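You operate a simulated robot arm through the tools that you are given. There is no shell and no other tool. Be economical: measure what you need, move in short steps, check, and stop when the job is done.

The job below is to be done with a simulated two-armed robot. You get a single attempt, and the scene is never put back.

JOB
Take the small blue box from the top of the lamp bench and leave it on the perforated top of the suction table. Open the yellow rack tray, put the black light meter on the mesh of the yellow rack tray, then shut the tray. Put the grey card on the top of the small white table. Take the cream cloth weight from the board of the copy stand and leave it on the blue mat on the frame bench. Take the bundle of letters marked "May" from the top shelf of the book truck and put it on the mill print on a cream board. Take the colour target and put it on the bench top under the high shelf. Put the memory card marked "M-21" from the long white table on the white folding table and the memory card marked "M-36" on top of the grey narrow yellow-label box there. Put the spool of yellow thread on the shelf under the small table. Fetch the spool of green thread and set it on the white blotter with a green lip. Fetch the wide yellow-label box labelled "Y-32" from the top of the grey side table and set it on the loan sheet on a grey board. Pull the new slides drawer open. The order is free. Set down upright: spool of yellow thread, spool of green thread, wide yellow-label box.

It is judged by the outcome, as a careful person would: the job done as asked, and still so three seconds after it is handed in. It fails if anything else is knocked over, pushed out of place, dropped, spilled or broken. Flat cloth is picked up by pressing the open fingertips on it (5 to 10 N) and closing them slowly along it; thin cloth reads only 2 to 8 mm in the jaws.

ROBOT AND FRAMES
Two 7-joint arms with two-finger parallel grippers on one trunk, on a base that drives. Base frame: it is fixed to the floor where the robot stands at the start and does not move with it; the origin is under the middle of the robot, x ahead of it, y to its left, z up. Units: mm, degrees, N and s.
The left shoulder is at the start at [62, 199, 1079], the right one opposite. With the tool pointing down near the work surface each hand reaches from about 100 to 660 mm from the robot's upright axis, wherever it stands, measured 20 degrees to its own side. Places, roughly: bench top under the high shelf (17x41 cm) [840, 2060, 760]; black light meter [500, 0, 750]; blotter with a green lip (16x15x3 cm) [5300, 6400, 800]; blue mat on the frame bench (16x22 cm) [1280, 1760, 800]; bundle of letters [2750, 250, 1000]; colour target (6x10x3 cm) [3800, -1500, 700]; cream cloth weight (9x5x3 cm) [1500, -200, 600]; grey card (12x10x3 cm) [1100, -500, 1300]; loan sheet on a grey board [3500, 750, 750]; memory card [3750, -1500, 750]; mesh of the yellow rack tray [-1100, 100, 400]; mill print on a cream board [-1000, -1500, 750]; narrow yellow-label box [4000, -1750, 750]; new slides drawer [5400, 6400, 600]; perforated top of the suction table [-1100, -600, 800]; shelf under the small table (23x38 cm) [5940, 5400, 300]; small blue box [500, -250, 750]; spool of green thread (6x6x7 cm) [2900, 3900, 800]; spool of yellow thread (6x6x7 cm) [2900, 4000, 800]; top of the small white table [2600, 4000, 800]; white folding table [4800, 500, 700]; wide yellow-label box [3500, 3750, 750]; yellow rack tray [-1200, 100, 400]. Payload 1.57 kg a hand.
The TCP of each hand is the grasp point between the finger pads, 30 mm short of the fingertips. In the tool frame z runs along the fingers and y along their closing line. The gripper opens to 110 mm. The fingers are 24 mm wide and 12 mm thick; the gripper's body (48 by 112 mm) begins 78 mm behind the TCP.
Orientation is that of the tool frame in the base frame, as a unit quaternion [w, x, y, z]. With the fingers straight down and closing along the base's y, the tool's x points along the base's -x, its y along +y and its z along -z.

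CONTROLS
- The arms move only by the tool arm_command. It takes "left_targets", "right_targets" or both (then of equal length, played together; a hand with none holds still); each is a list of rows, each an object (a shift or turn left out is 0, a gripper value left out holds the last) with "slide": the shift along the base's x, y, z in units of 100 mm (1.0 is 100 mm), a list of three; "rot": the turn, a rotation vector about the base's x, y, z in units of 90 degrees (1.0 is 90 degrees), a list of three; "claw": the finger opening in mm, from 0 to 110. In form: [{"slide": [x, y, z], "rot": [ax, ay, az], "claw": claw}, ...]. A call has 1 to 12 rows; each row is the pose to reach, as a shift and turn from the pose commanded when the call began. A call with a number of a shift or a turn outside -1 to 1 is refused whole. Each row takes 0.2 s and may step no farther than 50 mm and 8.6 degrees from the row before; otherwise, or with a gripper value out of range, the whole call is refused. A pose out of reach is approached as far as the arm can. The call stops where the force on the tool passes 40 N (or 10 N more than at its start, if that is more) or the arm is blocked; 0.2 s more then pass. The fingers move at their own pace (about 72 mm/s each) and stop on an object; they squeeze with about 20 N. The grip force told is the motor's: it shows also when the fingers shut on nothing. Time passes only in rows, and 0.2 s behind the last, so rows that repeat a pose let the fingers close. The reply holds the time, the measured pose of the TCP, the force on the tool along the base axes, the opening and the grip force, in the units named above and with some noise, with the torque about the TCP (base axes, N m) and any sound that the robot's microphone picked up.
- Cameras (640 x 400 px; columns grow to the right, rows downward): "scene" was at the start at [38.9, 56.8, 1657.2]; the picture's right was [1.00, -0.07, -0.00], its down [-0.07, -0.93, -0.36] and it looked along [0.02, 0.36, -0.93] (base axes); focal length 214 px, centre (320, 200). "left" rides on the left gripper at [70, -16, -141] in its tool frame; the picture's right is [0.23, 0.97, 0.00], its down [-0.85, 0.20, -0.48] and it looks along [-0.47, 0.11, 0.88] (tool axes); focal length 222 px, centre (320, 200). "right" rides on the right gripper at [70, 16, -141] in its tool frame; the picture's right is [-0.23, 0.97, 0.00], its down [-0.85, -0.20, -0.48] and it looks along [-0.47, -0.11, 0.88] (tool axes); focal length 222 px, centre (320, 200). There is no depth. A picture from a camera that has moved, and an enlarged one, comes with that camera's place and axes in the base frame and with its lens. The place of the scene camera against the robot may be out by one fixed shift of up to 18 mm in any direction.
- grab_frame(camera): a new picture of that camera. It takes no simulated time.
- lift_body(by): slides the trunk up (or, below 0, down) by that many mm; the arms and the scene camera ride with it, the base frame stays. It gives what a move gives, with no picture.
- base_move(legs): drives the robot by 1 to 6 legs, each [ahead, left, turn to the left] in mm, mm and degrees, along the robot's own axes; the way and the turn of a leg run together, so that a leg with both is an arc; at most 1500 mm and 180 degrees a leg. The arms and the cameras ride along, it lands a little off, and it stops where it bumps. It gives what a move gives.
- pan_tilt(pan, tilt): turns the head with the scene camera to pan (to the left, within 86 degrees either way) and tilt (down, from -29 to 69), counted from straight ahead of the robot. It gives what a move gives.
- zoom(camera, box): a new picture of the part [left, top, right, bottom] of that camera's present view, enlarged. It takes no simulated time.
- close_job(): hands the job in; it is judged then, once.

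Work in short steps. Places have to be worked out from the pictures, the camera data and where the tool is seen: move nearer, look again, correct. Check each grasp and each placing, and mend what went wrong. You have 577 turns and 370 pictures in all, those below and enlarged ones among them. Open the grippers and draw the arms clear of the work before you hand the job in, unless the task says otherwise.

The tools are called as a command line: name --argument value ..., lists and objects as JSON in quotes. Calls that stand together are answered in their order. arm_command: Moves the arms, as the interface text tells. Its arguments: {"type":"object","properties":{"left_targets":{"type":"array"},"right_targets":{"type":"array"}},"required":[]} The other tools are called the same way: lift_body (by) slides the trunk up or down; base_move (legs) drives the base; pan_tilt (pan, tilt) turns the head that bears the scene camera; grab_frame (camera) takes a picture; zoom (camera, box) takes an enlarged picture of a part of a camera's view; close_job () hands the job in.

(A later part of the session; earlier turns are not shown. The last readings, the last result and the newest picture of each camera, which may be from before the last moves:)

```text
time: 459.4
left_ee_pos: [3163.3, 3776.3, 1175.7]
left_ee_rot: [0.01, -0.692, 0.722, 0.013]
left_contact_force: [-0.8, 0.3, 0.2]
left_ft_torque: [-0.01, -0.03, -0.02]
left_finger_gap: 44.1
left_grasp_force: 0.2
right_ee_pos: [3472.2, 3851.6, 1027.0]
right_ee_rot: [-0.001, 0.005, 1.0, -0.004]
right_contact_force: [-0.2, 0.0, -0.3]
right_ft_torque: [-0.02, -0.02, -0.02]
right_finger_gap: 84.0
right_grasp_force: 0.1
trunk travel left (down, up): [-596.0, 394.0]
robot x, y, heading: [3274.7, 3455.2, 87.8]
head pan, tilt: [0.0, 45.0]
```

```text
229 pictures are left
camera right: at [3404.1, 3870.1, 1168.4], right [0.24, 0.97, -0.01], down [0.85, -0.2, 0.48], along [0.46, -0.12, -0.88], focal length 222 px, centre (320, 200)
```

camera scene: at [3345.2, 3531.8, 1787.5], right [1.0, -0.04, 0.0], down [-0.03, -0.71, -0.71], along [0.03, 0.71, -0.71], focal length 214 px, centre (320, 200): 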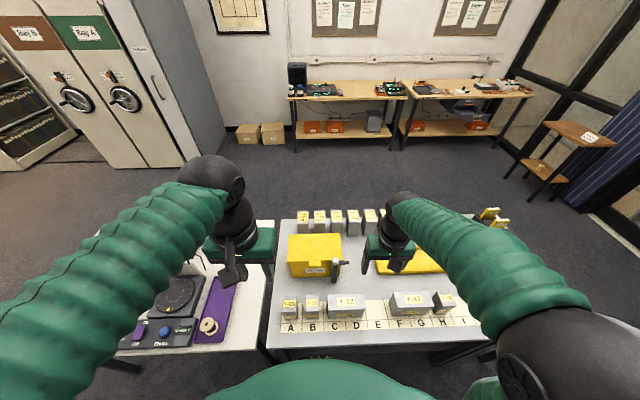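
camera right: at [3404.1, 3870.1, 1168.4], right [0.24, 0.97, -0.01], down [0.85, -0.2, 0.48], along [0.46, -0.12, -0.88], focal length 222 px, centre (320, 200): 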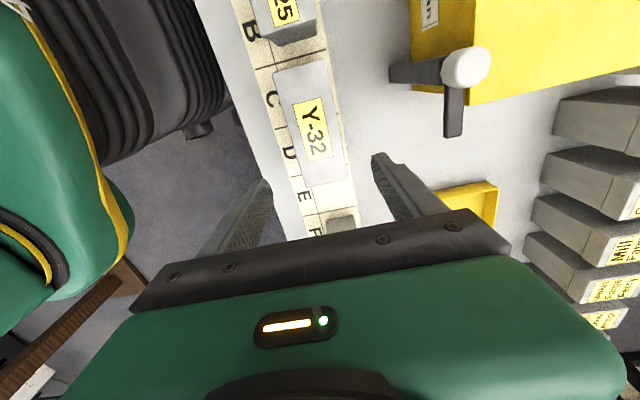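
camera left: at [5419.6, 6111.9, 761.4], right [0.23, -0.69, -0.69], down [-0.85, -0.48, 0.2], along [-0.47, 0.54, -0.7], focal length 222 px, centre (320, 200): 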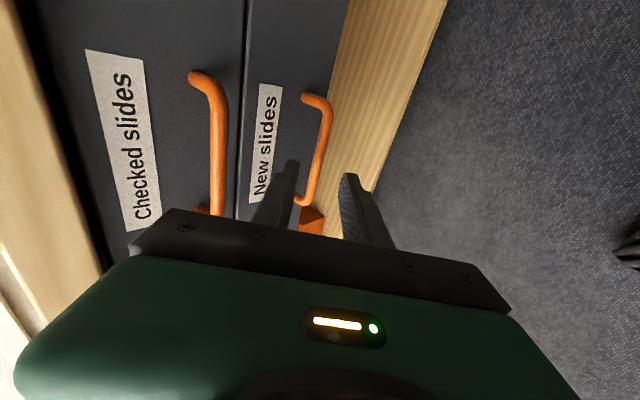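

Lower another 90 and refine.

lift_body --by -90

arm_command --right_targets '[{"slide": [-0.1, 0, 0], "claw": 105}, {"slide": [-0.1, 0, 0], "claw": 105}]'

grab_frame --camera "right"

```text
time: 460.7
left_ee_pos: [3169.0, 3776.6, 1085.9]
left_ee_rot: [0.009, -0.691, 0.722, 0.014]
left_contact_force: [0.5, 0.1, -0.1]
left_ft_torque: [-0.02, 0.03, -0.04]
left_finger_gap: 43.9
left_grasp_force: 0.1
right_ee_pos: [3476.5, 3851.5, 936.4]
right_ee_rot: [-0.003, 0.005, 1.0, -0.004]
right_contact_force: [0.8, -0.7, 0.9]
right_ft_torque: [-0.01, 0.02, 0.02]
right_finger_gap: 84.0
right_grasp_force: 0.1
trunk travel left (down, up): [-506.0, 484.0]
robot x, y, heading: [3278.0, 3449.8, 87.9]
head pan, tilt: [0.0, 45.0]
```

```text
time: 461.3
left_ee_pos: [3164.2, 3776.0, 1086.5]
left_ee_rot: [0.009, -0.692, 0.722, 0.013]
left_contact_force: [0.0, 0.5, -0.9]
left_ft_torque: [-0.01, -0.01, 0.02]
left_finger_gap: 43.9
left_grasp_force: 0.1
right_ee_pos: [3465.4, 3850.5, 936.5]
right_ee_rot: [-0.003, 0.006, 1.0, -0.004]
right_contact_force: [-0.1, 0.1, 0.1]
right_ft_torque: [0.01, 0.02, -0.01]
right_finger_gap: 105.1
right_grasp_force: 0.0
trunk travel left (down, up): [-506.0, 484.0]
robot x, y, heading: [3276.7, 3449.8, 88.0]
head pan, tilt: [0.0, 45.0]
```

```text
228 pictures are left
camera right: at [3396.1, 3870.1, 1077.8], right [0.24, 0.97, -0.01], down [0.86, -0.2, 0.48], along [0.46, -0.12, -0.88], focal length 222 px, centre (320, 200)
```

right: 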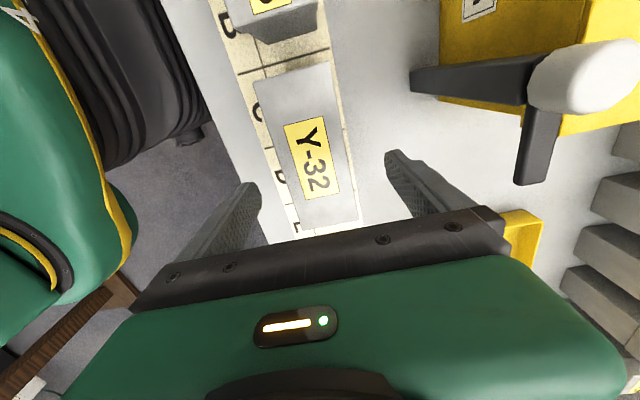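

Box: top z≈864, x 3383–3535, y 3814–3880. Lower and grip.

arm_command --right_targets '[{"slide": [-0.06, -0.03, -0.35], "claw": 92}, {"slide": [-0.06, -0.03, -0.7], "claw": 92}, {"slide": [-0.06, -0.03, -0.97]}, {"slide": [-0.06, -0.03, -0.97], "claw": 75}, {"slide": [-0.06, -0.03, -0.97], "claw": 55}, {"slide": [-0.06, -0.03, -0.97], "claw": 45}, {"slide": [-0.06, -0.03, -0.97], "claw": 45}]'

arm_command --right_targets '[{"slide": [0, 0, 0.35]}, {"slide": [0, 0, 0.7]}, {"slide": [0, 0, 1]}]'

grab_frame --camera "right"

```text
time: 462.9
left_ee_pos: [3166.7, 3775.6, 1085.8]
left_ee_rot: [0.009, -0.692, 0.722, 0.013]
left_contact_force: [-0.3, 0.7, -0.4]
left_ft_torque: [0.03, -0.04, -0.01]
left_finger_gap: 44.1
left_grasp_force: 0.2
right_ee_pos: [3456.7, 3850.6, 839.1]
right_ee_rot: [-0.003, 0.005, 1.0, -0.004]
right_contact_force: [-0.4, -1.8, -0.5]
right_ft_torque: [-0.01, -0.18, -0.03]
right_finger_gap: 61.9
right_grasp_force: 20.3
trunk travel left (down, up): [-506.0, 484.0]
robot x, y, heading: [3273.9, 3452.0, 87.6]
head pan, tilt: [0.0, 45.0]
```

```text
time: 463.7
left_ee_pos: [3166.1, 3777.0, 1086.1]
left_ee_rot: [0.009, -0.692, 0.722, 0.014]
left_contact_force: [-0.5, 0.1, -0.6]
left_ft_torque: [-0.02, -0.04, -0.01]
left_finger_gap: 44.1
left_grasp_force: 0.0
right_ee_pos: [3459.5, 3847.2, 940.7]
right_ee_rot: [-0.003, 0.005, 1.0, -0.005]
right_contact_force: [-0.3, 0.0, -4.0]
right_ft_torque: [0.03, -0.03, -0.01]
right_finger_gap: 61.9
right_grasp_force: 20.5
trunk travel left (down, up): [-506.0, 484.0]
robot x, y, heading: [3274.8, 3452.8, 87.5]
head pan, tilt: [0.0, 45.0]
```

```text
227 pictures are left
camera right: at [3391.1, 3865.3, 1082.2], right [0.24, 0.97, -0.01], down [0.86, -0.2, 0.48], along [0.46, -0.12, -0.88], focal length 222 px, centre (320, 200)
```

right: 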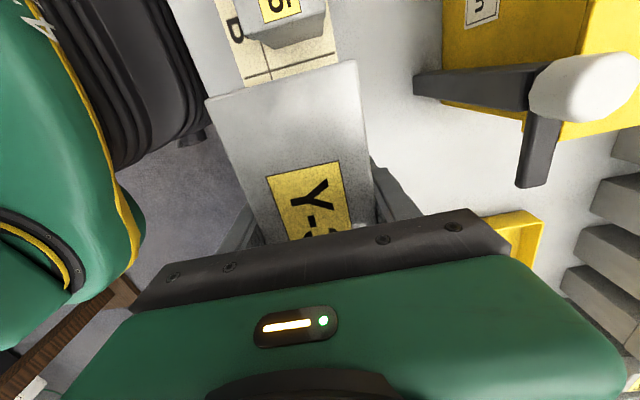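

Box held. Raise, back away south, turn around and look toward the loan-sheet table.

lift_body --by 150

base_move --legs '[[-700, 0, 0], [0, 0, 92], [0, 0, 90]]'

pan_tilt --pan 0 --tilt 20

grab_frame --camera "scene"

```text
time: 465.4
left_ee_pos: [3166.1, 3775.9, 1235.6]
left_ee_rot: [0.008, -0.691, 0.722, 0.013]
left_contact_force: [-0.2, 0.7, 0.3]
left_ft_torque: [0.03, 0.01, 0.02]
left_finger_gap: 44.2
left_grasp_force: 0.0
right_ee_pos: [3459.2, 3847.2, 1090.6]
right_ee_rot: [-0.003, 0.006, 1.0, -0.004]
right_contact_force: [-0.6, 0.6, -4.0]
right_ft_torque: [0.01, 0.01, 0.01]
right_finger_gap: 61.7
right_grasp_force: 20.1
trunk travel left (down, up): [-656.0, 334.0]
robot x, y, heading: [3276.2, 3453.6, 88.0]
head pan, tilt: [0.0, 45.0]
```

```text
time: 476.9
left_ee_pos: [3355.9, 2440.0, 1236.7]
left_ee_rot: [0.014, 0.724, 0.689, -0.009]
left_contact_force: [0.5, -0.3, 0.2]
left_ft_torque: [0.0, -0.02, 0.0]
left_finger_gap: 44.1
left_grasp_force: 0.1
right_ee_pos: [3062.1, 2369.1, 1090.2]
right_ee_rot: [-0.004, 1.0, -0.007, 0.004]
right_contact_force: [-0.5, -0.2, -5.4]
right_ft_torque: [0.0, -0.01, -0.03]
right_finger_gap: 62.2
right_grasp_force: 20.2
trunk travel left (down, up): [-656.0, 334.0]
robot x, y, heading: [3247.8, 2766.6, -92.2]
head pan, tilt: [0.0, 45.0]
```

```text
time: 477.8
left_ee_pos: [3356.7, 2440.0, 1235.9]
left_ee_rot: [0.013, 0.724, 0.69, -0.01]
left_contact_force: [-0.7, 0.0, 0.2]
left_ft_torque: [-0.03, 0.0, 0.0]
left_finger_gap: 44.3
left_grasp_force: 0.2
right_ee_pos: [3063.0, 2370.0, 1091.7]
right_ee_rot: [-0.005, 1.0, -0.008, 0.004]
right_contact_force: [0.5, 0.8, -4.8]
right_ft_torque: [-0.02, -0.02, -0.03]
right_finger_gap: 62.0
right_grasp_force: 20.4
trunk travel left (down, up): [-656.0, 334.0]
robot x, y, heading: [3247.7, 2765.9, -92.4]
head pan, tilt: [0.0, 20.0]
```

```text
226 pictures are left
camera scene: at [3244.6, 2637.1, 1705.6], right [-1.0, 0.04, 0.0], down [0.01, 0.34, -0.94], along [-0.04, -0.94, -0.34], focal length 214 px, centre (320, 200)
```

scene: 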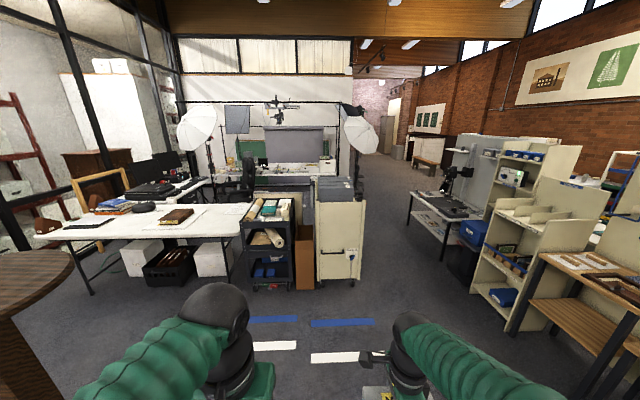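

Zoom on the region around (3500,750) to identify the loan sheet.

zoom --camera "scene" --box '[200, 170, 380, 290]'

zoom --camera "scene" --box '[20, 150, 260, 300]'

```text
3.33 times, centred on (290, 230) of scene
camera zoom: at [3244.6, 2637.1, 1705.6], right [-1.0, 0.04, 0.0], down [0.01, 0.34, -0.94], along [-0.04, -0.94, -0.34], focal length 715 px, centre (420, 100)
```

zoom: 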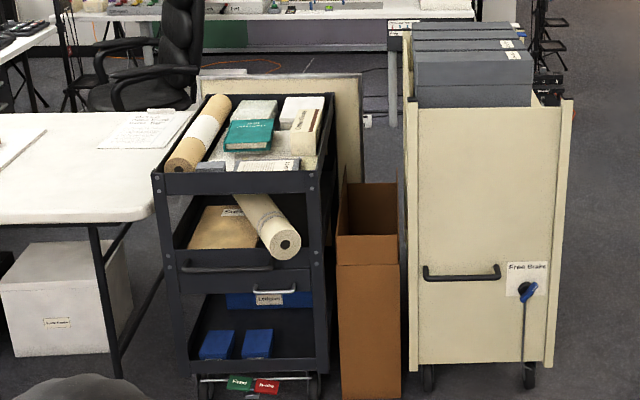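

```text
2.67 times, centred on (140, 225) of scene
camera zoom: at [3244.6, 2637.1, 1705.6], right [-1.0, 0.04, 0.0], down [0.01, 0.34, -0.94], along [-0.04, -0.94, -0.34], focal length 572 px, centre (800, 133)
```

zoom: 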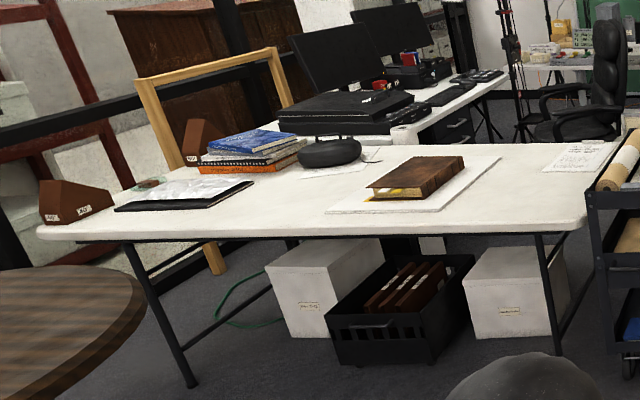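

The trolley top (≈(3620,720)) seems to hold the grey board. Drive closer to view it.

base_move --legs '[[1150, 480, 2]]'

pan_tilt --pan -10 --tilt 40

grab_frame --camera "scene"

zoom --camera "scene" --box '[250, 130, 410, 250]'

```text
time: 484.2
left_ee_pos: [3818.1, 1251.6, 1235.9]
left_ee_rot: [0.014, 0.71, 0.704, -0.008]
left_contact_force: [-0.2, -0.4, 0.8]
left_ft_torque: [-0.03, -0.05, -0.03]
left_finger_gap: 44.0
left_grasp_force: 0.1
right_ee_pos: [3527.9, 1170.1, 1091.7]
right_ee_rot: [-0.005, 1.0, 0.013, 0.004]
right_contact_force: [-0.2, -0.2, -3.8]
right_ft_torque: [-0.02, 0.01, 0.0]
right_finger_gap: 62.0
right_grasp_force: 20.0
trunk travel left (down, up): [-656.0, 334.0]
robot x, y, heading: [3697.4, 1572.1, -90.2]
head pan, tilt: [0.0, 20.0]
```

```text
time: 485.0
left_ee_pos: [3819.4, 1251.6, 1236.1]
left_ee_rot: [0.013, 0.71, 0.704, -0.009]
left_contact_force: [0.2, 0.4, 0.2]
left_ft_torque: [-0.03, 0.02, 0.01]
left_finger_gap: 44.1
left_grasp_force: 0.1
right_ee_pos: [3528.5, 1171.1, 1091.4]
right_ee_rot: [-0.003, 1.0, 0.014, 0.004]
right_contact_force: [-0.3, -0.1, -4.2]
right_ft_torque: [0.01, 0.01, -0.04]
right_finger_gap: 61.8
right_grasp_force: 20.4
trunk travel left (down, up): [-656.0, 334.0]
robot x, y, heading: [3700.7, 1572.2, -90.0]
head pan, tilt: [-10.0, 40.0]
```

```text
223 pictures are left
camera scene: at [3684.5, 1453.4, 1674.3], right [-0.98, 0.17, 0.0], down [0.11, 0.63, -0.77], along [-0.13, -0.75, -0.64], focal length 214 px, centre (320, 200)
```

scene: 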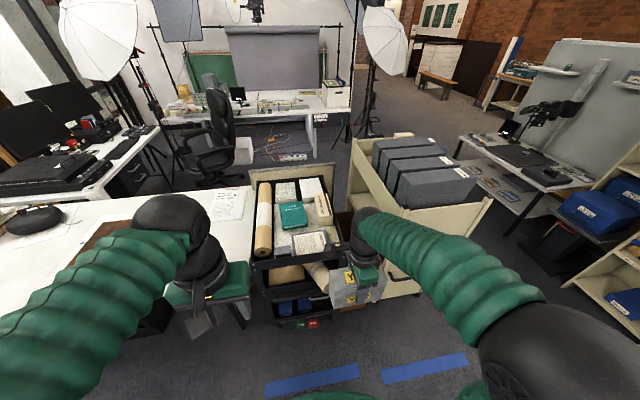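

```text
3.33 times, centred on (330, 190) of scene
camera zoom: at [3684.5, 1453.4, 1674.3], right [-0.98, 0.17, 0.0], down [0.11, 0.63, -0.77], along [-0.13, -0.75, -0.64], focal length 715 px, centre (287, 233)
```

zoom: 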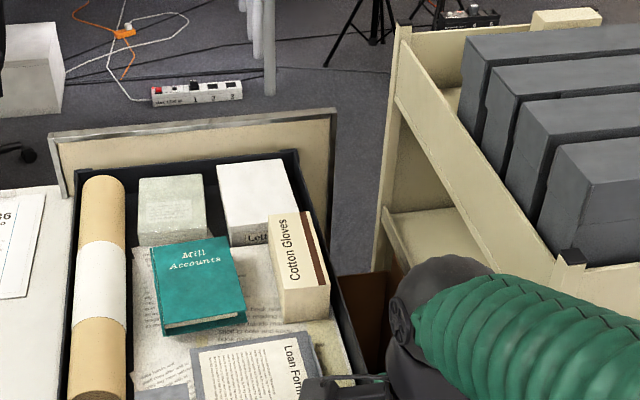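

"Loan Form" on the grey board is at about (3611,736). Drive forward 300 and left 83, then check with the wrist camera.

base_move --legs '[[300, 83, 0]]'

grab_frame --camera "right"

grab_frame --camera "scene"

```text
time: 487.1
left_ee_pos: [3898.8, 958.1, 1238.5]
left_ee_rot: [0.015, 0.711, 0.703, -0.008]
left_contact_force: [0.4, 0.2, -0.2]
left_ft_torque: [-0.01, 0.01, 0.04]
left_finger_gap: 44.1
left_grasp_force: 0.1
right_ee_pos: [3609.0, 876.8, 1090.7]
right_ee_rot: [-0.004, 1.0, 0.012, 0.004]
right_contact_force: [-0.4, -0.3, -4.5]
right_ft_torque: [-0.02, -0.02, 0.0]
right_finger_gap: 62.1
right_grasp_force: 19.9
trunk travel left (down, up): [-656.0, 334.0]
robot x, y, heading: [3780.0, 1270.6, -90.2]
head pan, tilt: [-10.0, 40.0]
```

```text
221 pictures are left
camera right: at [3678.2, 860.7, 1232.2], right [-0.2, -0.98, -0.01], down [-0.86, 0.18, 0.47], along [-0.46, 0.1, -0.88], focal length 222 px, centre (320, 200)
```

right: 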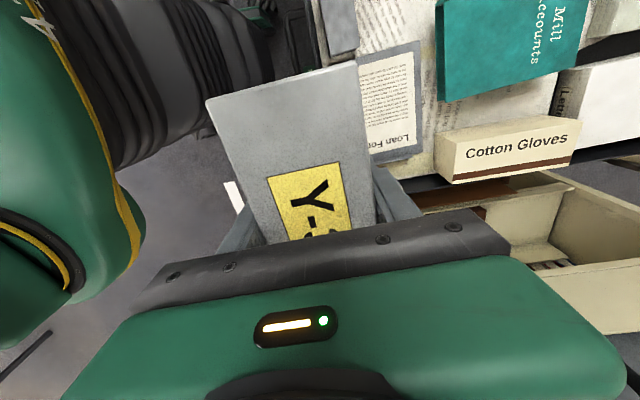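

```text
220 pictures are left
camera scene: at [3763.4, 1161.1, 1674.5], right [-0.98, 0.18, 0.0], down [0.12, 0.63, -0.77], along [-0.13, -0.75, -0.64], focal length 214 px, centre (320, 200)
```

scene: 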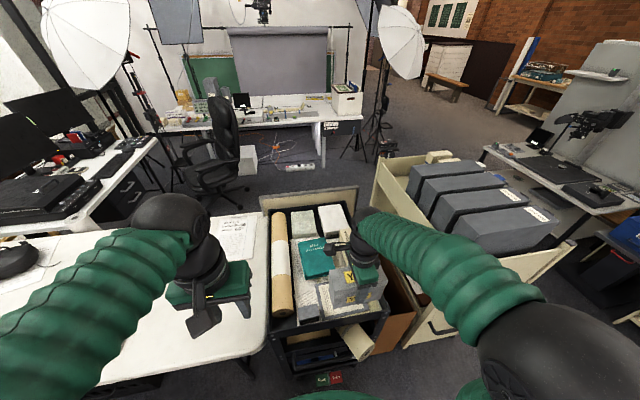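

Board spans x 3510–3704, y≈675–815; target box centre (3607,748). Extend and lower.

arm_command --right_targets '[{"slide": [0, -0.4, 0]}, {"slide": [0, -0.8, 0]}, {"slide": [0, -1, -0.2]}]'

arm_command --right_targets '[{"slide": [0, -0.29, -0.3]}, {"slide": [0, -0.29, -0.7]}, {"slide": [0, -0.29, -1]}]'

grab_frame --camera "right"

zoom --camera "scene" --box '[260, 200, 420, 320]'

```text
time: 487.9
left_ee_pos: [3901.9, 953.3, 1236.1]
left_ee_rot: [0.013, 0.71, 0.704, -0.008]
left_contact_force: [0.7, -0.1, 0.8]
left_ft_torque: [0.02, 0.0, 0.01]
left_finger_gap: 43.9
left_grasp_force: 0.1
right_ee_pos: [3611.2, 774.4, 1068.4]
right_ee_rot: [-0.006, 1.0, 0.012, 0.004]
right_contact_force: [-0.6, -0.8, -4.8]
right_ft_torque: [-0.01, 0.0, 0.01]
right_finger_gap: 62.0
right_grasp_force: 20.2
trunk travel left (down, up): [-656.0, 334.0]
robot x, y, heading: [3780.1, 1274.8, -90.4]
head pan, tilt: [-10.0, 40.0]
```

```text
time: 488.7
left_ee_pos: [3900.9, 957.6, 1236.9]
left_ee_rot: [0.014, 0.711, 0.703, -0.009]
left_contact_force: [-0.1, -0.2, -0.6]
left_ft_torque: [0.01, 0.0, 0.01]
left_finger_gap: 43.8
left_grasp_force: 0.1
right_ee_pos: [3611.2, 745.8, 972.5]
right_ee_rot: [-0.003, 1.0, 0.012, 0.004]
right_contact_force: [-0.1, 0.2, -4.3]
right_ft_torque: [0.01, 0.0, 0.0]
right_finger_gap: 61.9
right_grasp_force: 20.2
trunk travel left (down, up): [-656.0, 334.0]
robot x, y, heading: [3780.5, 1274.9, -90.2]
head pan, tilt: [-10.0, 40.0]
```

```text
219 pictures are left
camera right: at [3681.3, 730.1, 1112.8], right [-0.2, -0.98, -0.01], down [-0.86, 0.18, 0.47], along [-0.46, 0.1, -0.88], focal length 222 px, centre (320, 200)
```

right: 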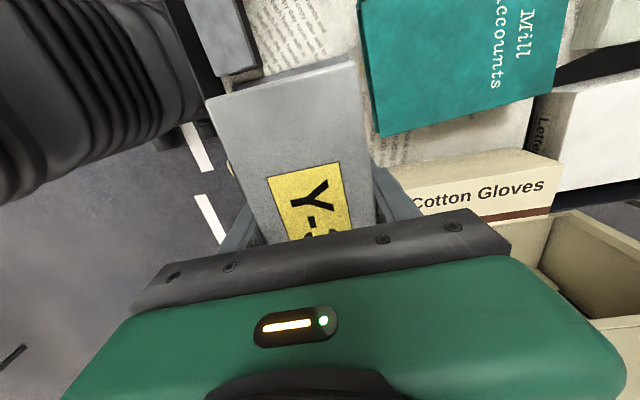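

```text
3.33 times, centred on (340, 260) of scene
camera zoom: at [3767.6, 1157.8, 1674.3], right [-0.98, 0.18, 0.0], down [0.11, 0.63, -0.76], along [-0.13, -0.75, -0.64], focal length 715 px, centre (253, 0)
```

zoom: 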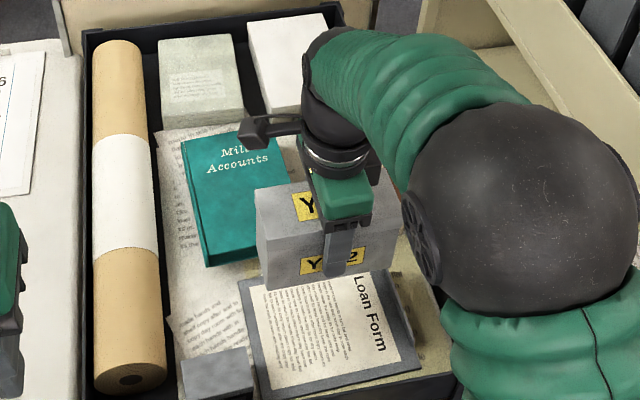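

Board centre ≈(3601,752). Adjust slightly and lower until contact.

arm_command --right_targets '[{"slide": [-0.09, 0.05, -0.4]}, {"slide": [-0.09, 0.05, -0.7]}, {"slide": [-0.09, 0.05, -0.78]}, {"slide": [-0.09, 0.05, -0.86]}, {"slide": [-0.09, 0.05, -0.92]}, {"slide": [-0.09, 0.05, -0.98]}]'

arm_command --right_targets '[{"slide": [0, 0, -0.06]}, {"slide": [0, 0, -0.12]}, {"slide": [0, 0, -0.18]}, {"slide": [0, 0, -0.24]}, {"slide": [0, 0, -0.3]}, {"slide": [0, 0, -0.36]}, {"slide": [0, 0, -0.42]}, {"slide": [0, 0, -0.48]}, {"slide": [0, 0, -0.54]}, {"slide": [0, 0, -0.6]}, {"slide": [0, 0, -0.66]}, {"slide": [0, 0, -0.72]}]'

```text
time: 490.1
left_ee_pos: [3902.0, 957.0, 1235.6]
left_ee_rot: [0.014, 0.71, 0.704, -0.008]
left_contact_force: [-0.1, 0.2, 0.1]
left_ft_torque: [0.03, -0.01, -0.01]
left_finger_gap: 44.0
left_grasp_force: 0.0
right_ee_pos: [3602.3, 752.5, 873.7]
right_ee_rot: [-0.004, 1.0, 0.012, 0.002]
right_contact_force: [-0.5, 0.9, -4.5]
right_ft_torque: [0.0, -0.02, -0.02]
right_finger_gap: 61.5
right_grasp_force: 19.8
trunk travel left (down, up): [-656.0, 334.0]
robot x, y, heading: [3777.4, 1278.1, -90.1]
head pan, tilt: [-10.0, 40.0]
```

```text
time: 492.1
left_ee_pos: [3904.9, 961.6, 1237.5]
left_ee_rot: [0.014, 0.71, 0.704, -0.011]
left_contact_force: [0.3, -0.7, 0.0]
left_ft_torque: [0.04, 0.02, -0.01]
left_finger_gap: 44.0
left_grasp_force: 0.1
right_ee_pos: [3603.5, 755.0, 824.1]
right_ee_rot: [-0.001, 1.0, 0.012, 0.003]
right_contact_force: [1.5, 13.3, 29.3]
right_ft_torque: [0.19, 0.4, -0.09]
right_finger_gap: 61.6
right_grasp_force: 20.3
trunk travel left (down, up): [-656.0, 334.0]
robot x, y, heading: [3781.1, 1277.8, -89.8]
head pan, tilt: [-10.0, 40.0]
stopped in row 10 (right hand): the force on the tool passed its limit at 44 N (the readings are from after the stop); the commanded pose is now the measured one
```

Contact. Ease up, open, rise.

arm_command --right_targets '[{"slide": [0, 0, 0.03]}, {"slide": [0, 0, 0.03]}, {"slide": [0, 0, 0.03], "claw": 75}, {"slide": [0, 0, 0.03], "claw": 85}, {"slide": [0, 0, 0.35]}, {"slide": [0, 0, 0.7]}, {"slide": [0, 0, 1]}]'

zoom --camera "scene" --box '[260, 200, 420, 320]'

grab_frame --camera "right"

```text
time: 493.7
left_ee_pos: [3901.9, 955.6, 1236.0]
left_ee_rot: [0.013, 0.71, 0.704, -0.009]
left_contact_force: [-0.5, -0.3, -0.6]
left_ft_torque: [-0.03, 0.03, 0.0]
left_finger_gap: 44.2
left_grasp_force: 0.0
right_ee_pos: [3602.1, 749.5, 920.1]
right_ee_rot: [-0.003, 1.0, 0.012, 0.003]
right_contact_force: [0.4, -1.3, 0.4]
right_ft_torque: [0.03, 0.01, 0.0]
right_finger_gap: 85.6
right_grasp_force: 0.5
trunk travel left (down, up): [-656.0, 334.0]
robot x, y, heading: [3781.1, 1277.5, -90.4]
head pan, tilt: [-10.0, 40.0]
```

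```text
3.33 times, centred on (340, 260) of scene
camera zoom: at [3768.5, 1157.2, 1674.2], right [-0.98, 0.18, 0.0], down [0.11, 0.63, -0.76], along [-0.14, -0.75, -0.64], focal length 715 px, centre (253, 0)
```

zoom: 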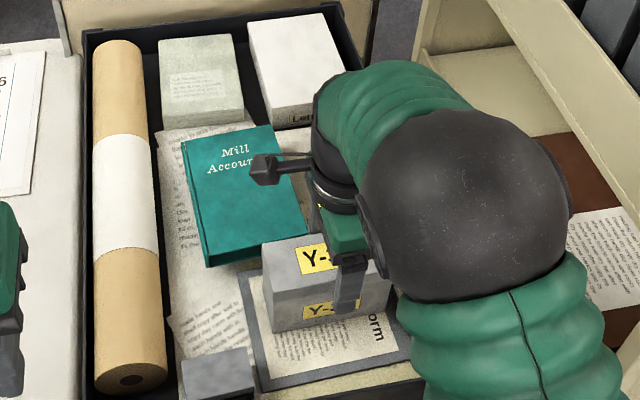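

```text
216 pictures are left
camera right: at [3671.7, 735.5, 1061.3], right [-0.2, -0.98, -0.01], down [-0.86, 0.18, 0.47], along [-0.46, 0.1, -0.88], focal length 222 px, centre (320, 200)
```

right: 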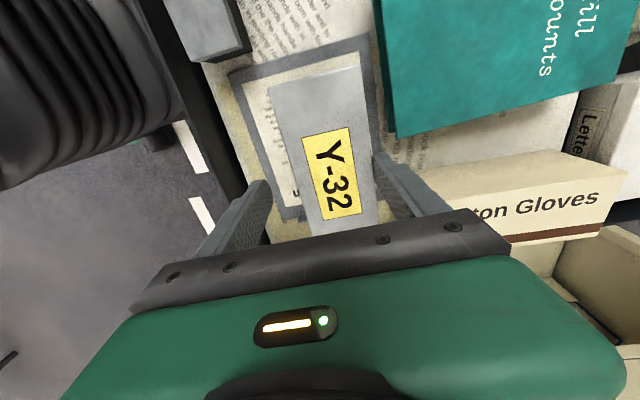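

Y-32 is on the loan sheet. Now raise, back off, un-rotate the right hand, and drive around the book truck to the long white table.

lift_body --by 170

base_move --legs '[[-400, 0, 0], [0, -1430, 0]]'

arm_command --right_targets '[{"slide": [0, 0.1, 0], "rot": [0, 0, 0.09]}, {"slide": [0, 0.2, 0], "rot": [0, 0, 0.18]}, {"slide": [0, 0.3, 0], "rot": [0, 0, 0.27]}, {"slide": [0, 0.4, 0], "rot": [0, 0, 0.36]}, {"slide": [0, 0.5, 0], "rot": [0, 0, 0.45]}, {"slide": [0, 0.6, 0], "rot": [0, 0, 0.54]}, {"slide": [0, 0.7, 0], "rot": [0, 0, 0.63]}, {"slide": [0, 0.8, 0], "rot": [0, 0, 0.72]}, {"slide": [0, 0.9, 0], "rot": [0, 0, 0.81]}, {"slide": [0, 1.0, 0], "rot": [0, 0, 0.9]}, {"slide": [0, 1.0, 0], "rot": [0, 0, 0.98]}]'

base_move --legs '[[1500, 0, 0], [900, 0, 0]]'

pan_tilt --pan 50 --tilt 25

grab_frame --camera "scene"

```text
time: 495.6
left_ee_pos: [3902.9, 955.3, 1406.0]
left_ee_rot: [0.014, 0.71, 0.704, -0.008]
left_contact_force: [-0.1, 0.3, -0.6]
left_ft_torque: [-0.03, 0.01, -0.01]
left_finger_gap: 43.9
left_grasp_force: 0.0
right_ee_pos: [3601.9, 750.6, 1090.0]
right_ee_rot: [-0.002, 1.0, 0.012, 0.002]
right_contact_force: [-0.5, 0.0, 0.2]
right_ft_torque: [-0.01, -0.01, -0.02]
right_finger_gap: 84.9
right_grasp_force: 0.0
trunk travel left (down, up): [-826.0, 164.0]
robot x, y, heading: [3776.5, 1275.0, -90.0]
head pan, tilt: [-10.0, 40.0]
```

```text
time: 504.9
left_ee_pos: [2457.2, 1388.0, 1406.8]
left_ee_rot: [0.012, 0.727, 0.686, -0.009]
left_contact_force: [-0.4, -0.9, 0.2]
left_ft_torque: [-0.02, 0.03, 0.03]
left_finger_gap: 44.1
left_grasp_force: 0.1
right_ee_pos: [2145.1, 1198.1, 1090.6]
right_ee_rot: [-0.001, 1.0, -0.013, 0.001]
right_contact_force: [-0.7, 0.0, -0.2]
right_ft_torque: [0.02, 0.04, -0.01]
right_finger_gap: 84.7
right_grasp_force: 0.0
trunk travel left (down, up): [-826.0, 164.0]
robot x, y, heading: [2348.6, 1714.7, -93.0]
head pan, tilt: [-10.0, 40.0]
```

```text
time: 507.3
left_ee_pos: [2455.2, 1390.0, 1406.8]
left_ee_rot: [0.014, 0.728, 0.685, -0.009]
left_contact_force: [0.4, 0.0, -0.8]
left_ft_torque: [-0.01, -0.05, -0.01]
left_finger_gap: 44.0
left_grasp_force: 0.0
right_ee_pos: [2145.1, 1300.2, 1091.1]
right_ee_rot: [-0.002, 0.726, 0.687, 0.002]
right_contact_force: [-0.2, -0.6, 0.0]
right_ft_torque: [0.01, 0.03, 0.01]
right_finger_gap: 85.2
right_grasp_force: 0.0
trunk travel left (down, up): [-826.0, 164.0]
robot x, y, heading: [2352.1, 1714.1, -92.8]
head pan, tilt: [-10.0, 40.0]
```

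```text
time: 518.9
left_ee_pos: [2391.7, -971.4, 1406.9]
left_ee_rot: [0.014, 0.714, 0.699, -0.009]
left_contact_force: [-0.2, 0.6, 0.0]
left_ft_torque: [0.04, -0.03, 0.04]
left_finger_gap: 43.7
left_grasp_force: 0.0
right_ee_pos: [2086.2, -1071.9, 1090.0]
right_ee_rot: [-0.002, 0.715, 0.7, 0.002]
right_contact_force: [0.6, 0.3, -0.3]
right_ft_torque: [0.02, -0.01, 0.0]
right_finger_gap: 85.2
right_grasp_force: 0.1
trunk travel left (down, up): [-826.0, 164.0]
robot x, y, heading: [2277.1, -652.0, -90.9]
head pan, tilt: [-10.0, 40.0]
```

```text
time: 520.2
left_ee_pos: [2391.6, -971.2, 1407.4]
left_ee_rot: [0.015, 0.715, 0.699, -0.009]
left_contact_force: [-0.3, 0.2, 0.1]
left_ft_torque: [0.02, 0.03, -0.02]
left_finger_gap: 44.0
left_grasp_force: 0.1
right_ee_pos: [2085.9, -1072.8, 1090.6]
right_ee_rot: [-0.002, 0.715, 0.7, 0.001]
right_contact_force: [-0.8, -0.3, 0.1]
right_ft_torque: [-0.04, -0.02, -0.02]
right_finger_gap: 85.1
right_grasp_force: 0.0
trunk travel left (down, up): [-826.0, 164.0]
robot x, y, heading: [2275.1, -649.9, -90.8]
head pan, tilt: [50.0, 25.0]
```

```text
215 pictures are left
camera scene: at [2347.0, -745.5, 1867.7], right [-0.66, -0.76, 0.0], down [-0.32, 0.28, -0.91], along [0.68, -0.59, -0.42], focal length 214 px, centre (320, 200)
```

scene: 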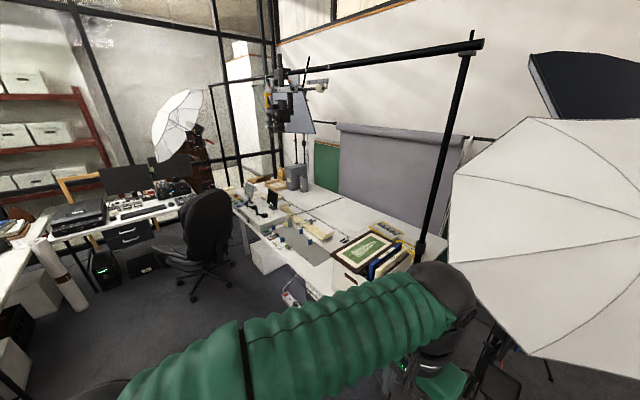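

Table's north edge y≈-1450. Sidestep east to x≈3720 and look down at it.

base_move --legs '[[0, 1430, 1]]'

pan_tilt --pan 0 --tilt 35

grab_frame --camera "scene"

zoom --camera "scene" --box '[220, 150, 420, 300]'

```text
time: 527.5
left_ee_pos: [3888.8, -945.3, 1406.4]
left_ee_rot: [0.015, 0.695, 0.719, -0.008]
left_contact_force: [-1.2, -0.9, 0.0]
left_ft_torque: [0.0, 0.01, -0.03]
left_finger_gap: 44.1
left_grasp_force: 0.1
right_ee_pos: [3590.1, -1063.7, 1090.3]
right_ee_rot: [-0.003, 0.694, 0.72, 0.003]
right_contact_force: [-0.2, 0.3, 0.1]
right_ft_torque: [-0.03, 0.0, 0.02]
right_finger_gap: 85.1
right_grasp_force: 0.2
trunk travel left (down, up): [-826.0, 164.0]
robot x, y, heading: [3755.0, -634.7, -87.5]
head pan, tilt: [50.0, 25.0]
```

```text
time: 528.7
left_ee_pos: [3889.2, -944.2, 1407.0]
left_ee_rot: [0.014, 0.695, 0.719, -0.01]
left_contact_force: [-0.4, -0.1, 1.0]
left_ft_torque: [-0.01, 0.03, 0.0]
left_finger_gap: 44.0
left_grasp_force: 0.0
right_ee_pos: [3591.2, -1063.3, 1090.7]
right_ee_rot: [-0.002, 0.694, 0.72, 0.001]
right_contact_force: [0.5, 0.0, -0.1]
right_ft_torque: [-0.02, 0.01, 0.0]
right_finger_gap: 85.0
right_grasp_force: 0.1
trunk travel left (down, up): [-826.0, 164.0]
robot x, y, heading: [3754.8, -630.5, -87.7]
head pan, tilt: [0.0, 35.0]
```

```text
214 pictures are left
camera scene: at [3763.0, -755.0, 1851.9], right [-1.0, -0.04, 0.0], down [-0.02, 0.57, -0.82], along [0.03, -0.82, -0.57], focal length 214 px, centre (320, 200)
```

scene: 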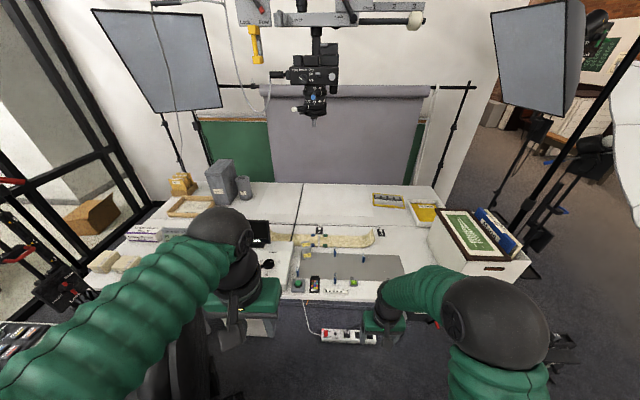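

```text
2.67 times, centred on (320, 225) of scene
camera zoom: at [3763.0, -755.0, 1851.9], right [-1.0, -0.04, 0.0], down [-0.02, 0.57, -0.82], along [0.03, -0.82, -0.57], focal length 572 px, centre (320, 133)
```

zoom: 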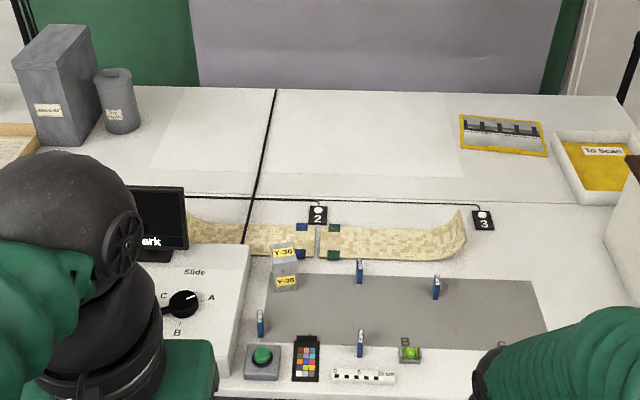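

I see the colour target, a Y-36 narrow box, and small blue uprights that may be memory cards. Move closer and use the wrist camera.

base_move --legs '[[330, 0, -2]]'

grab_frame --camera "right"

grab_frame --camera "scene"

zoom --camera "scene" --box '[230, 210, 410, 345]'

```text
time: 530.9
left_ee_pos: [3890.4, -1282.5, 1408.7]
left_ee_rot: [0.015, 0.706, 0.708, -0.01]
left_contact_force: [-0.8, 0.6, 1.0]
left_ft_torque: [-0.01, 0.04, 0.01]
left_finger_gap: 44.1
left_grasp_force: 0.1
right_ee_pos: [3586.9, -1391.3, 1090.5]
right_ee_rot: [-0.002, 0.705, 0.709, 0.001]
right_contact_force: [0.3, 0.9, 0.1]
right_ft_torque: [-0.05, 0.0, 0.02]
right_finger_gap: 84.9
right_grasp_force: 0.0
trunk travel left (down, up): [-826.0, 164.0]
robot x, y, heading: [3765.1, -970.7, -89.4]
head pan, tilt: [0.0, 35.0]
```

```text
212 pictures are left
camera right: at [3603.2, -1322.4, 1232.5], right [0.98, -0.22, 0.0], down [-0.19, -0.86, 0.48], along [-0.11, -0.46, -0.88], focal length 222 px, centre (320, 200)
```

right: 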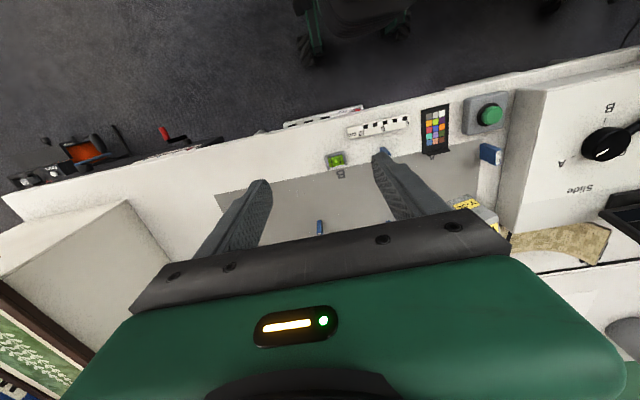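

```text
211 pictures are left
camera scene: at [3767.9, -1086.3, 1852.2], right [-1.0, -0.01, 0.0], down [-0.01, 0.57, -0.82], along [0.01, -0.82, -0.57], focal length 214 px, centre (320, 200)
```

scene: 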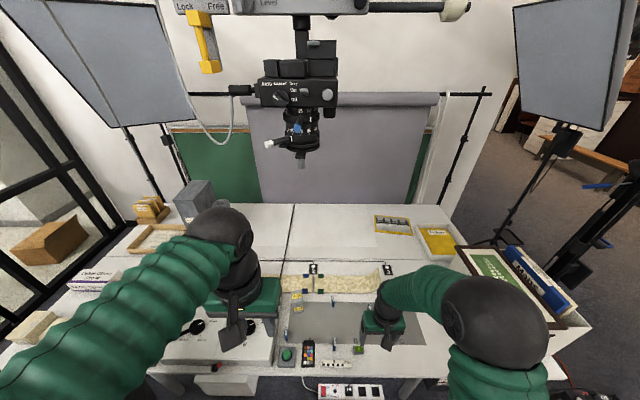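

```text
2.96 times, centred on (320, 278) of scene
camera zoom: at [3767.9, -1086.3, 1852.2], right [-1.0, -0.01, 0.0], down [-0.01, 0.57, -0.82], along [0.01, -0.82, -0.57], focal length 636 px, centre (320, -30)
```

zoom: 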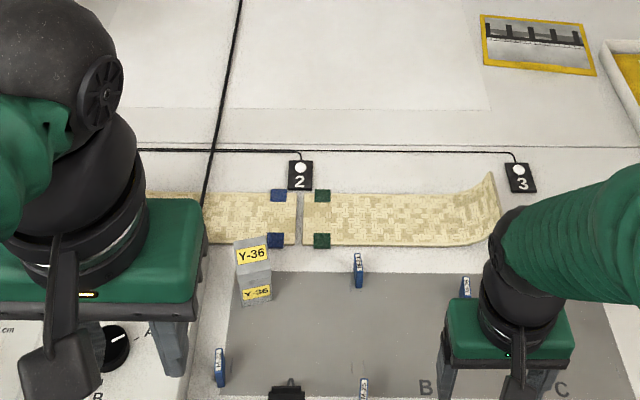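

The blue uprights look like memory cards. Zoom to read labels.

zoom --camera "scene" --box '[275, 285, 375, 365]'

zoom --camera "right" --box '[300, 90, 520, 250]'

```text
5.00 times, centred on (325, 325) of scene
camera zoom: at [3767.9, -1086.3, 1852.2], right [-1.0, -0.01, 0.0], down [-0.01, 0.57, -0.82], along [0.01, -0.82, -0.57], focal length 1072 px, centre (295, -425)
```

zoom: 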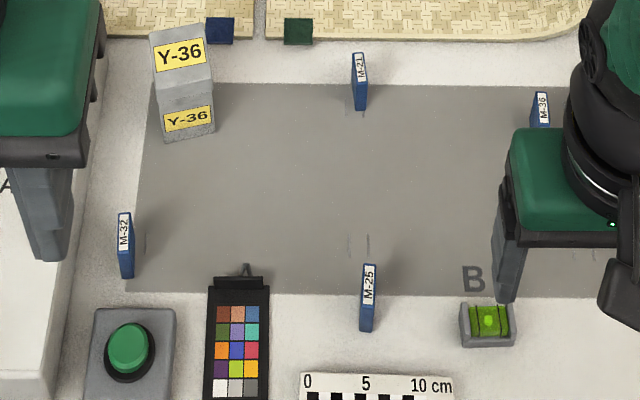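

```text
2.50 times, centred on (410, 170) of right
camera zoom: at [3603.2, -1322.4, 1232.5], right [0.98, -0.22, 0.0], down [-0.19, -0.86, 0.48], along [-0.11, -0.46, -0.88], focal length 555 px, centre (95, 275)
```

zoom: 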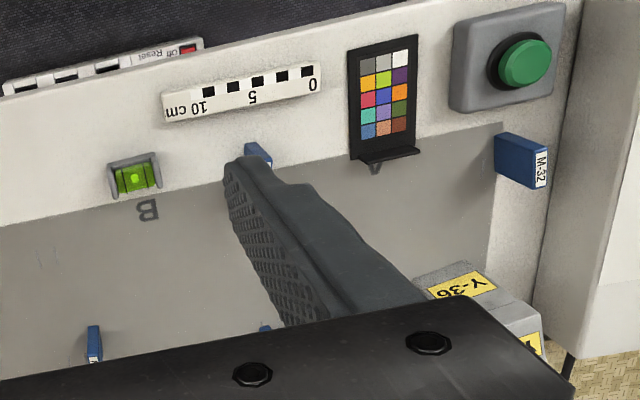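

Cards stand on edge: M-21 ≈(3705,-1712), M-36 ≈(3523,-1672); Y-36 box ≈(3889,-1692); colour target ≈(3821,-1473). Bring the right hand toward M-36.

lift_body --by -120

base_move --legs '[[150, -62, 0]]'

arm_command --right_targets '[{"slide": [0, -0.4, 0], "claw": 50}, {"slide": [0, -0.8, 0], "claw": 50}, {"slide": [0, -1, 0]}]'

grab_frame --camera "right"

```text
time: 532.4
left_ee_pos: [3889.5, -1284.3, 1287.1]
left_ee_rot: [0.015, 0.706, 0.708, -0.009]
left_contact_force: [-0.2, 0.4, 1.1]
left_ft_torque: [0.03, 0.01, -0.01]
left_finger_gap: 44.0
left_grasp_force: 0.1
right_ee_pos: [3586.5, -1394.3, 969.6]
right_ee_rot: [-0.003, 0.705, 0.709, 0.001]
right_contact_force: [1.0, 0.0, -0.2]
right_ft_torque: [0.0, 0.02, 0.0]
right_finger_gap: 84.9
right_grasp_force: 0.0
trunk travel left (down, up): [-706.0, 284.0]
robot x, y, heading: [3766.2, -970.9, -89.3]
head pan, tilt: [0.0, 35.0]
```

```text
time: 533.9
left_ee_pos: [3837.1, -1434.3, 1287.3]
left_ee_rot: [0.014, 0.705, 0.709, -0.011]
left_contact_force: [0.6, 0.1, -1.3]
left_ft_torque: [0.0, 0.05, -0.02]
left_finger_gap: 43.8
left_grasp_force: 0.0
right_ee_pos: [3533.6, -1544.9, 971.8]
right_ee_rot: [-0.005, 0.704, 0.71, -0.001]
right_contact_force: [0.5, -0.4, -0.1]
right_ft_torque: [0.0, 0.06, 0.0]
right_finger_gap: 85.1
right_grasp_force: 0.0
trunk travel left (down, up): [-706.0, 284.0]
robot x, y, heading: [3707.6, -1124.0, -89.4]
head pan, tilt: [0.0, 35.0]
```

```text
time: 534.6
left_ee_pos: [3835.7, -1437.9, 1286.4]
left_ee_rot: [0.014, 0.704, 0.71, -0.009]
left_contact_force: [1.2, -1.1, -0.1]
left_ft_torque: [0.0, 0.02, 0.02]
left_finger_gap: 44.1
left_grasp_force: 0.1
right_ee_pos: [3531.2, -1646.3, 971.4]
right_ee_rot: [-0.003, 0.703, 0.711, 0.001]
right_contact_force: [0.3, -0.9, 0.3]
right_ft_torque: [0.01, 0.02, -0.01]
right_finger_gap: 50.2
right_grasp_force: 0.0
trunk travel left (down, up): [-706.0, 284.0]
robot x, y, heading: [3708.3, -1122.4, -89.3]
head pan, tilt: [0.0, 35.0]
```

```text
207 pictures are left
camera right: at [3548.5, -1579.2, 1113.3], right [0.98, -0.22, -0.01], down [-0.19, -0.86, 0.47], along [-0.11, -0.46, -0.88], focal length 222 px, centre (320, 200)
```

right: 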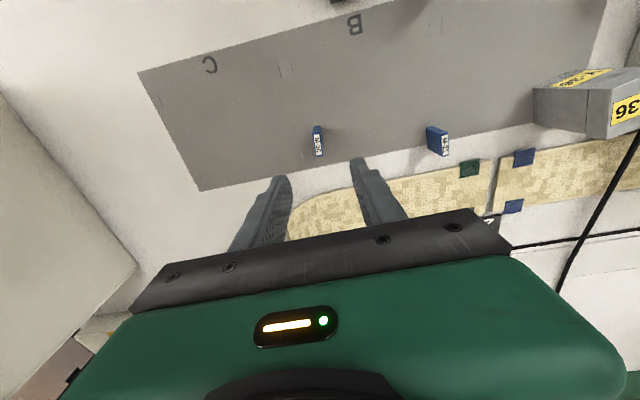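

M-36 card at about (3526,-1663). Align and lower 100.

arm_command --right_targets '[{"slide": [-0.05, -0.15, -0.4]}, {"slide": [-0.05, -0.15, -0.8]}, {"slide": [-0.05, -0.15, -1]}]'

zoom --camera "right" --box '[220, 80, 420, 240]'

```text
time: 535.5
left_ee_pos: [3834.5, -1435.5, 1287.6]
left_ee_rot: [0.015, 0.705, 0.709, -0.01]
left_contact_force: [0.1, 0.6, 0.3]
left_ft_torque: [-0.03, 0.03, -0.03]
left_finger_gap: 43.7
left_grasp_force: 0.1
right_ee_pos: [3526.3, -1661.6, 871.2]
right_ee_rot: [-0.002, 0.704, 0.711, 0.001]
right_contact_force: [-0.7, 0.1, -0.3]
right_ft_torque: [0.0, -0.02, 0.01]
right_finger_gap: 50.2
right_grasp_force: 0.1
trunk travel left (down, up): [-706.0, 284.0]
robot x, y, heading: [3705.9, -1123.4, -89.0]
head pan, tilt: [0.0, 35.0]
```

```text
2.50 times, centred on (320, 160) of right
camera zoom: at [3542.5, -1592.2, 1013.0], right [0.98, -0.22, 0.0], down [-0.19, -0.86, 0.47], along [-0.11, -0.46, -0.88], focal length 555 px, centre (320, 300)
```

zoom: 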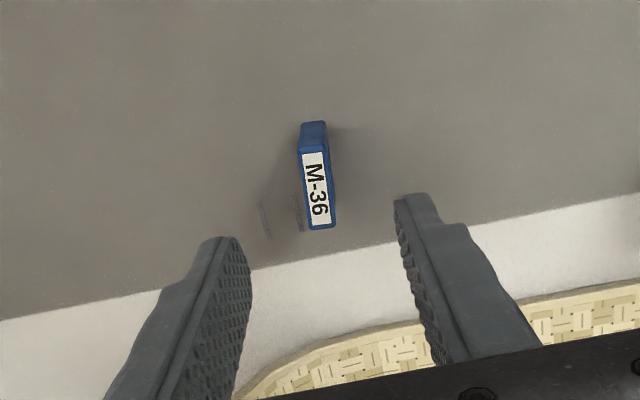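

Continue down 70 and re-check.

arm_command --right_targets '[{"slide": [-0.02, 0, -0.3]}, {"slide": [-0.02, 0, -0.55]}, {"slide": [-0.02, 0, -0.7]}]'

zoom --camera "right" --box '[220, 80, 420, 240]'

```text
time: 536.2
left_ee_pos: [3832.7, -1435.7, 1287.3]
left_ee_rot: [0.014, 0.705, 0.709, -0.01]
left_contact_force: [0.2, 0.2, -0.6]
left_ft_torque: [0.03, -0.02, 0.01]
left_finger_gap: 44.0
left_grasp_force: 0.1
right_ee_pos: [3523.0, -1663.0, 801.0]
right_ee_rot: [-0.003, 0.704, 0.71, 0.002]
right_contact_force: [0.4, 0.3, 0.4]
right_ft_torque: [0.0, -0.01, -0.01]
right_finger_gap: 50.2
right_grasp_force: 0.1
trunk travel left (down, up): [-706.0, 284.0]
robot x, y, heading: [3706.9, -1124.3, -89.1]
head pan, tilt: [0.0, 35.0]
```

```text
2.50 times, centred on (320, 160) of right
camera zoom: at [3540.2, -1594.3, 942.6], right [0.98, -0.22, 0.0], down [-0.19, -0.86, 0.47], along [-0.11, -0.46, -0.88], focal length 555 px, centre (320, 300)
```

zoom: 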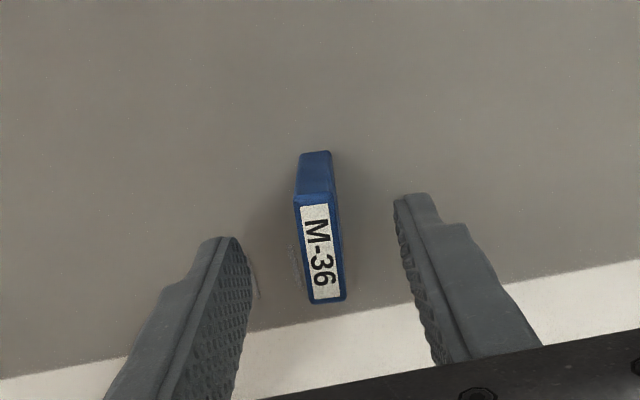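

Card top z≈776. Lower 28 mm and close.

arm_command --right_targets '[{"slide": [0, 0, -0.12]}, {"slide": [0, 0, -0.2]}, {"slide": [0, 0, -0.27]}, {"slide": [0, 0, -0.27], "claw": 30}, {"slide": [0, 0, -0.27], "claw": 12}, {"slide": [0, 0, -0.27], "claw": 0}, {"slide": [0, 0, -0.27], "claw": 0}]'

arm_command --right_targets '[{"slide": [0, 0, 0.3]}, {"slide": [0, 0, 0.7]}, {"slide": [0, 0, 1]}]'

zoom --camera "right" --box '[220, 80, 420, 240]'

```text
time: 537.9
left_ee_pos: [3832.2, -1436.9, 1287.5]
left_ee_rot: [0.014, 0.704, 0.71, -0.01]
left_contact_force: [-0.6, 0.2, -0.8]
left_ft_torque: [0.0, 0.0, 0.0]
left_finger_gap: 43.9
left_grasp_force: 0.1
right_ee_pos: [3523.5, -1663.1, 774.2]
right_ee_rot: [-0.003, 0.704, 0.71, 0.002]
right_contact_force: [0.0, -0.4, 0.5]
right_ft_torque: [0.04, 0.02, 0.02]
right_finger_gap: 11.5
right_grasp_force: 19.7
trunk travel left (down, up): [-706.0, 284.0]
robot x, y, heading: [3706.0, -1120.1, -89.1]
head pan, tilt: [0.0, 35.0]
```

```text
time: 538.6
left_ee_pos: [3832.5, -1437.0, 1287.2]
left_ee_rot: [0.014, 0.705, 0.709, -0.009]
left_contact_force: [0.4, 0.2, -0.1]
left_ft_torque: [0.01, 0.0, 0.04]
left_finger_gap: 43.8
left_grasp_force: 0.0
right_ee_pos: [3523.3, -1662.7, 871.8]
right_ee_rot: [-0.003, 0.704, 0.71, 0.003]
right_contact_force: [-0.3, -0.1, -0.8]
right_ft_torque: [-0.04, 0.01, -0.05]
right_finger_gap: 11.4
right_grasp_force: 20.0
trunk travel left (down, up): [-706.0, 284.0]
robot x, y, heading: [3707.0, -1120.2, -89.2]
head pan, tilt: [0.0, 35.0]
```

```text
2.50 times, centred on (320, 160) of right
camera zoom: at [3539.4, -1594.1, 1013.8], right [0.98, -0.22, 0.0], down [-0.19, -0.86, 0.47], along [-0.11, -0.46, -0.88], focal length 555 px, centre (320, 300)
```

zoom: 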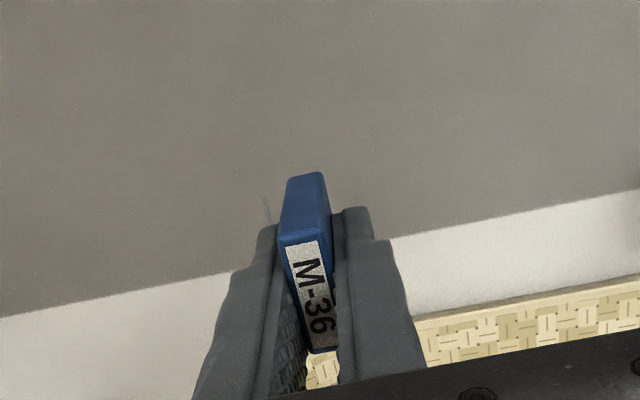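

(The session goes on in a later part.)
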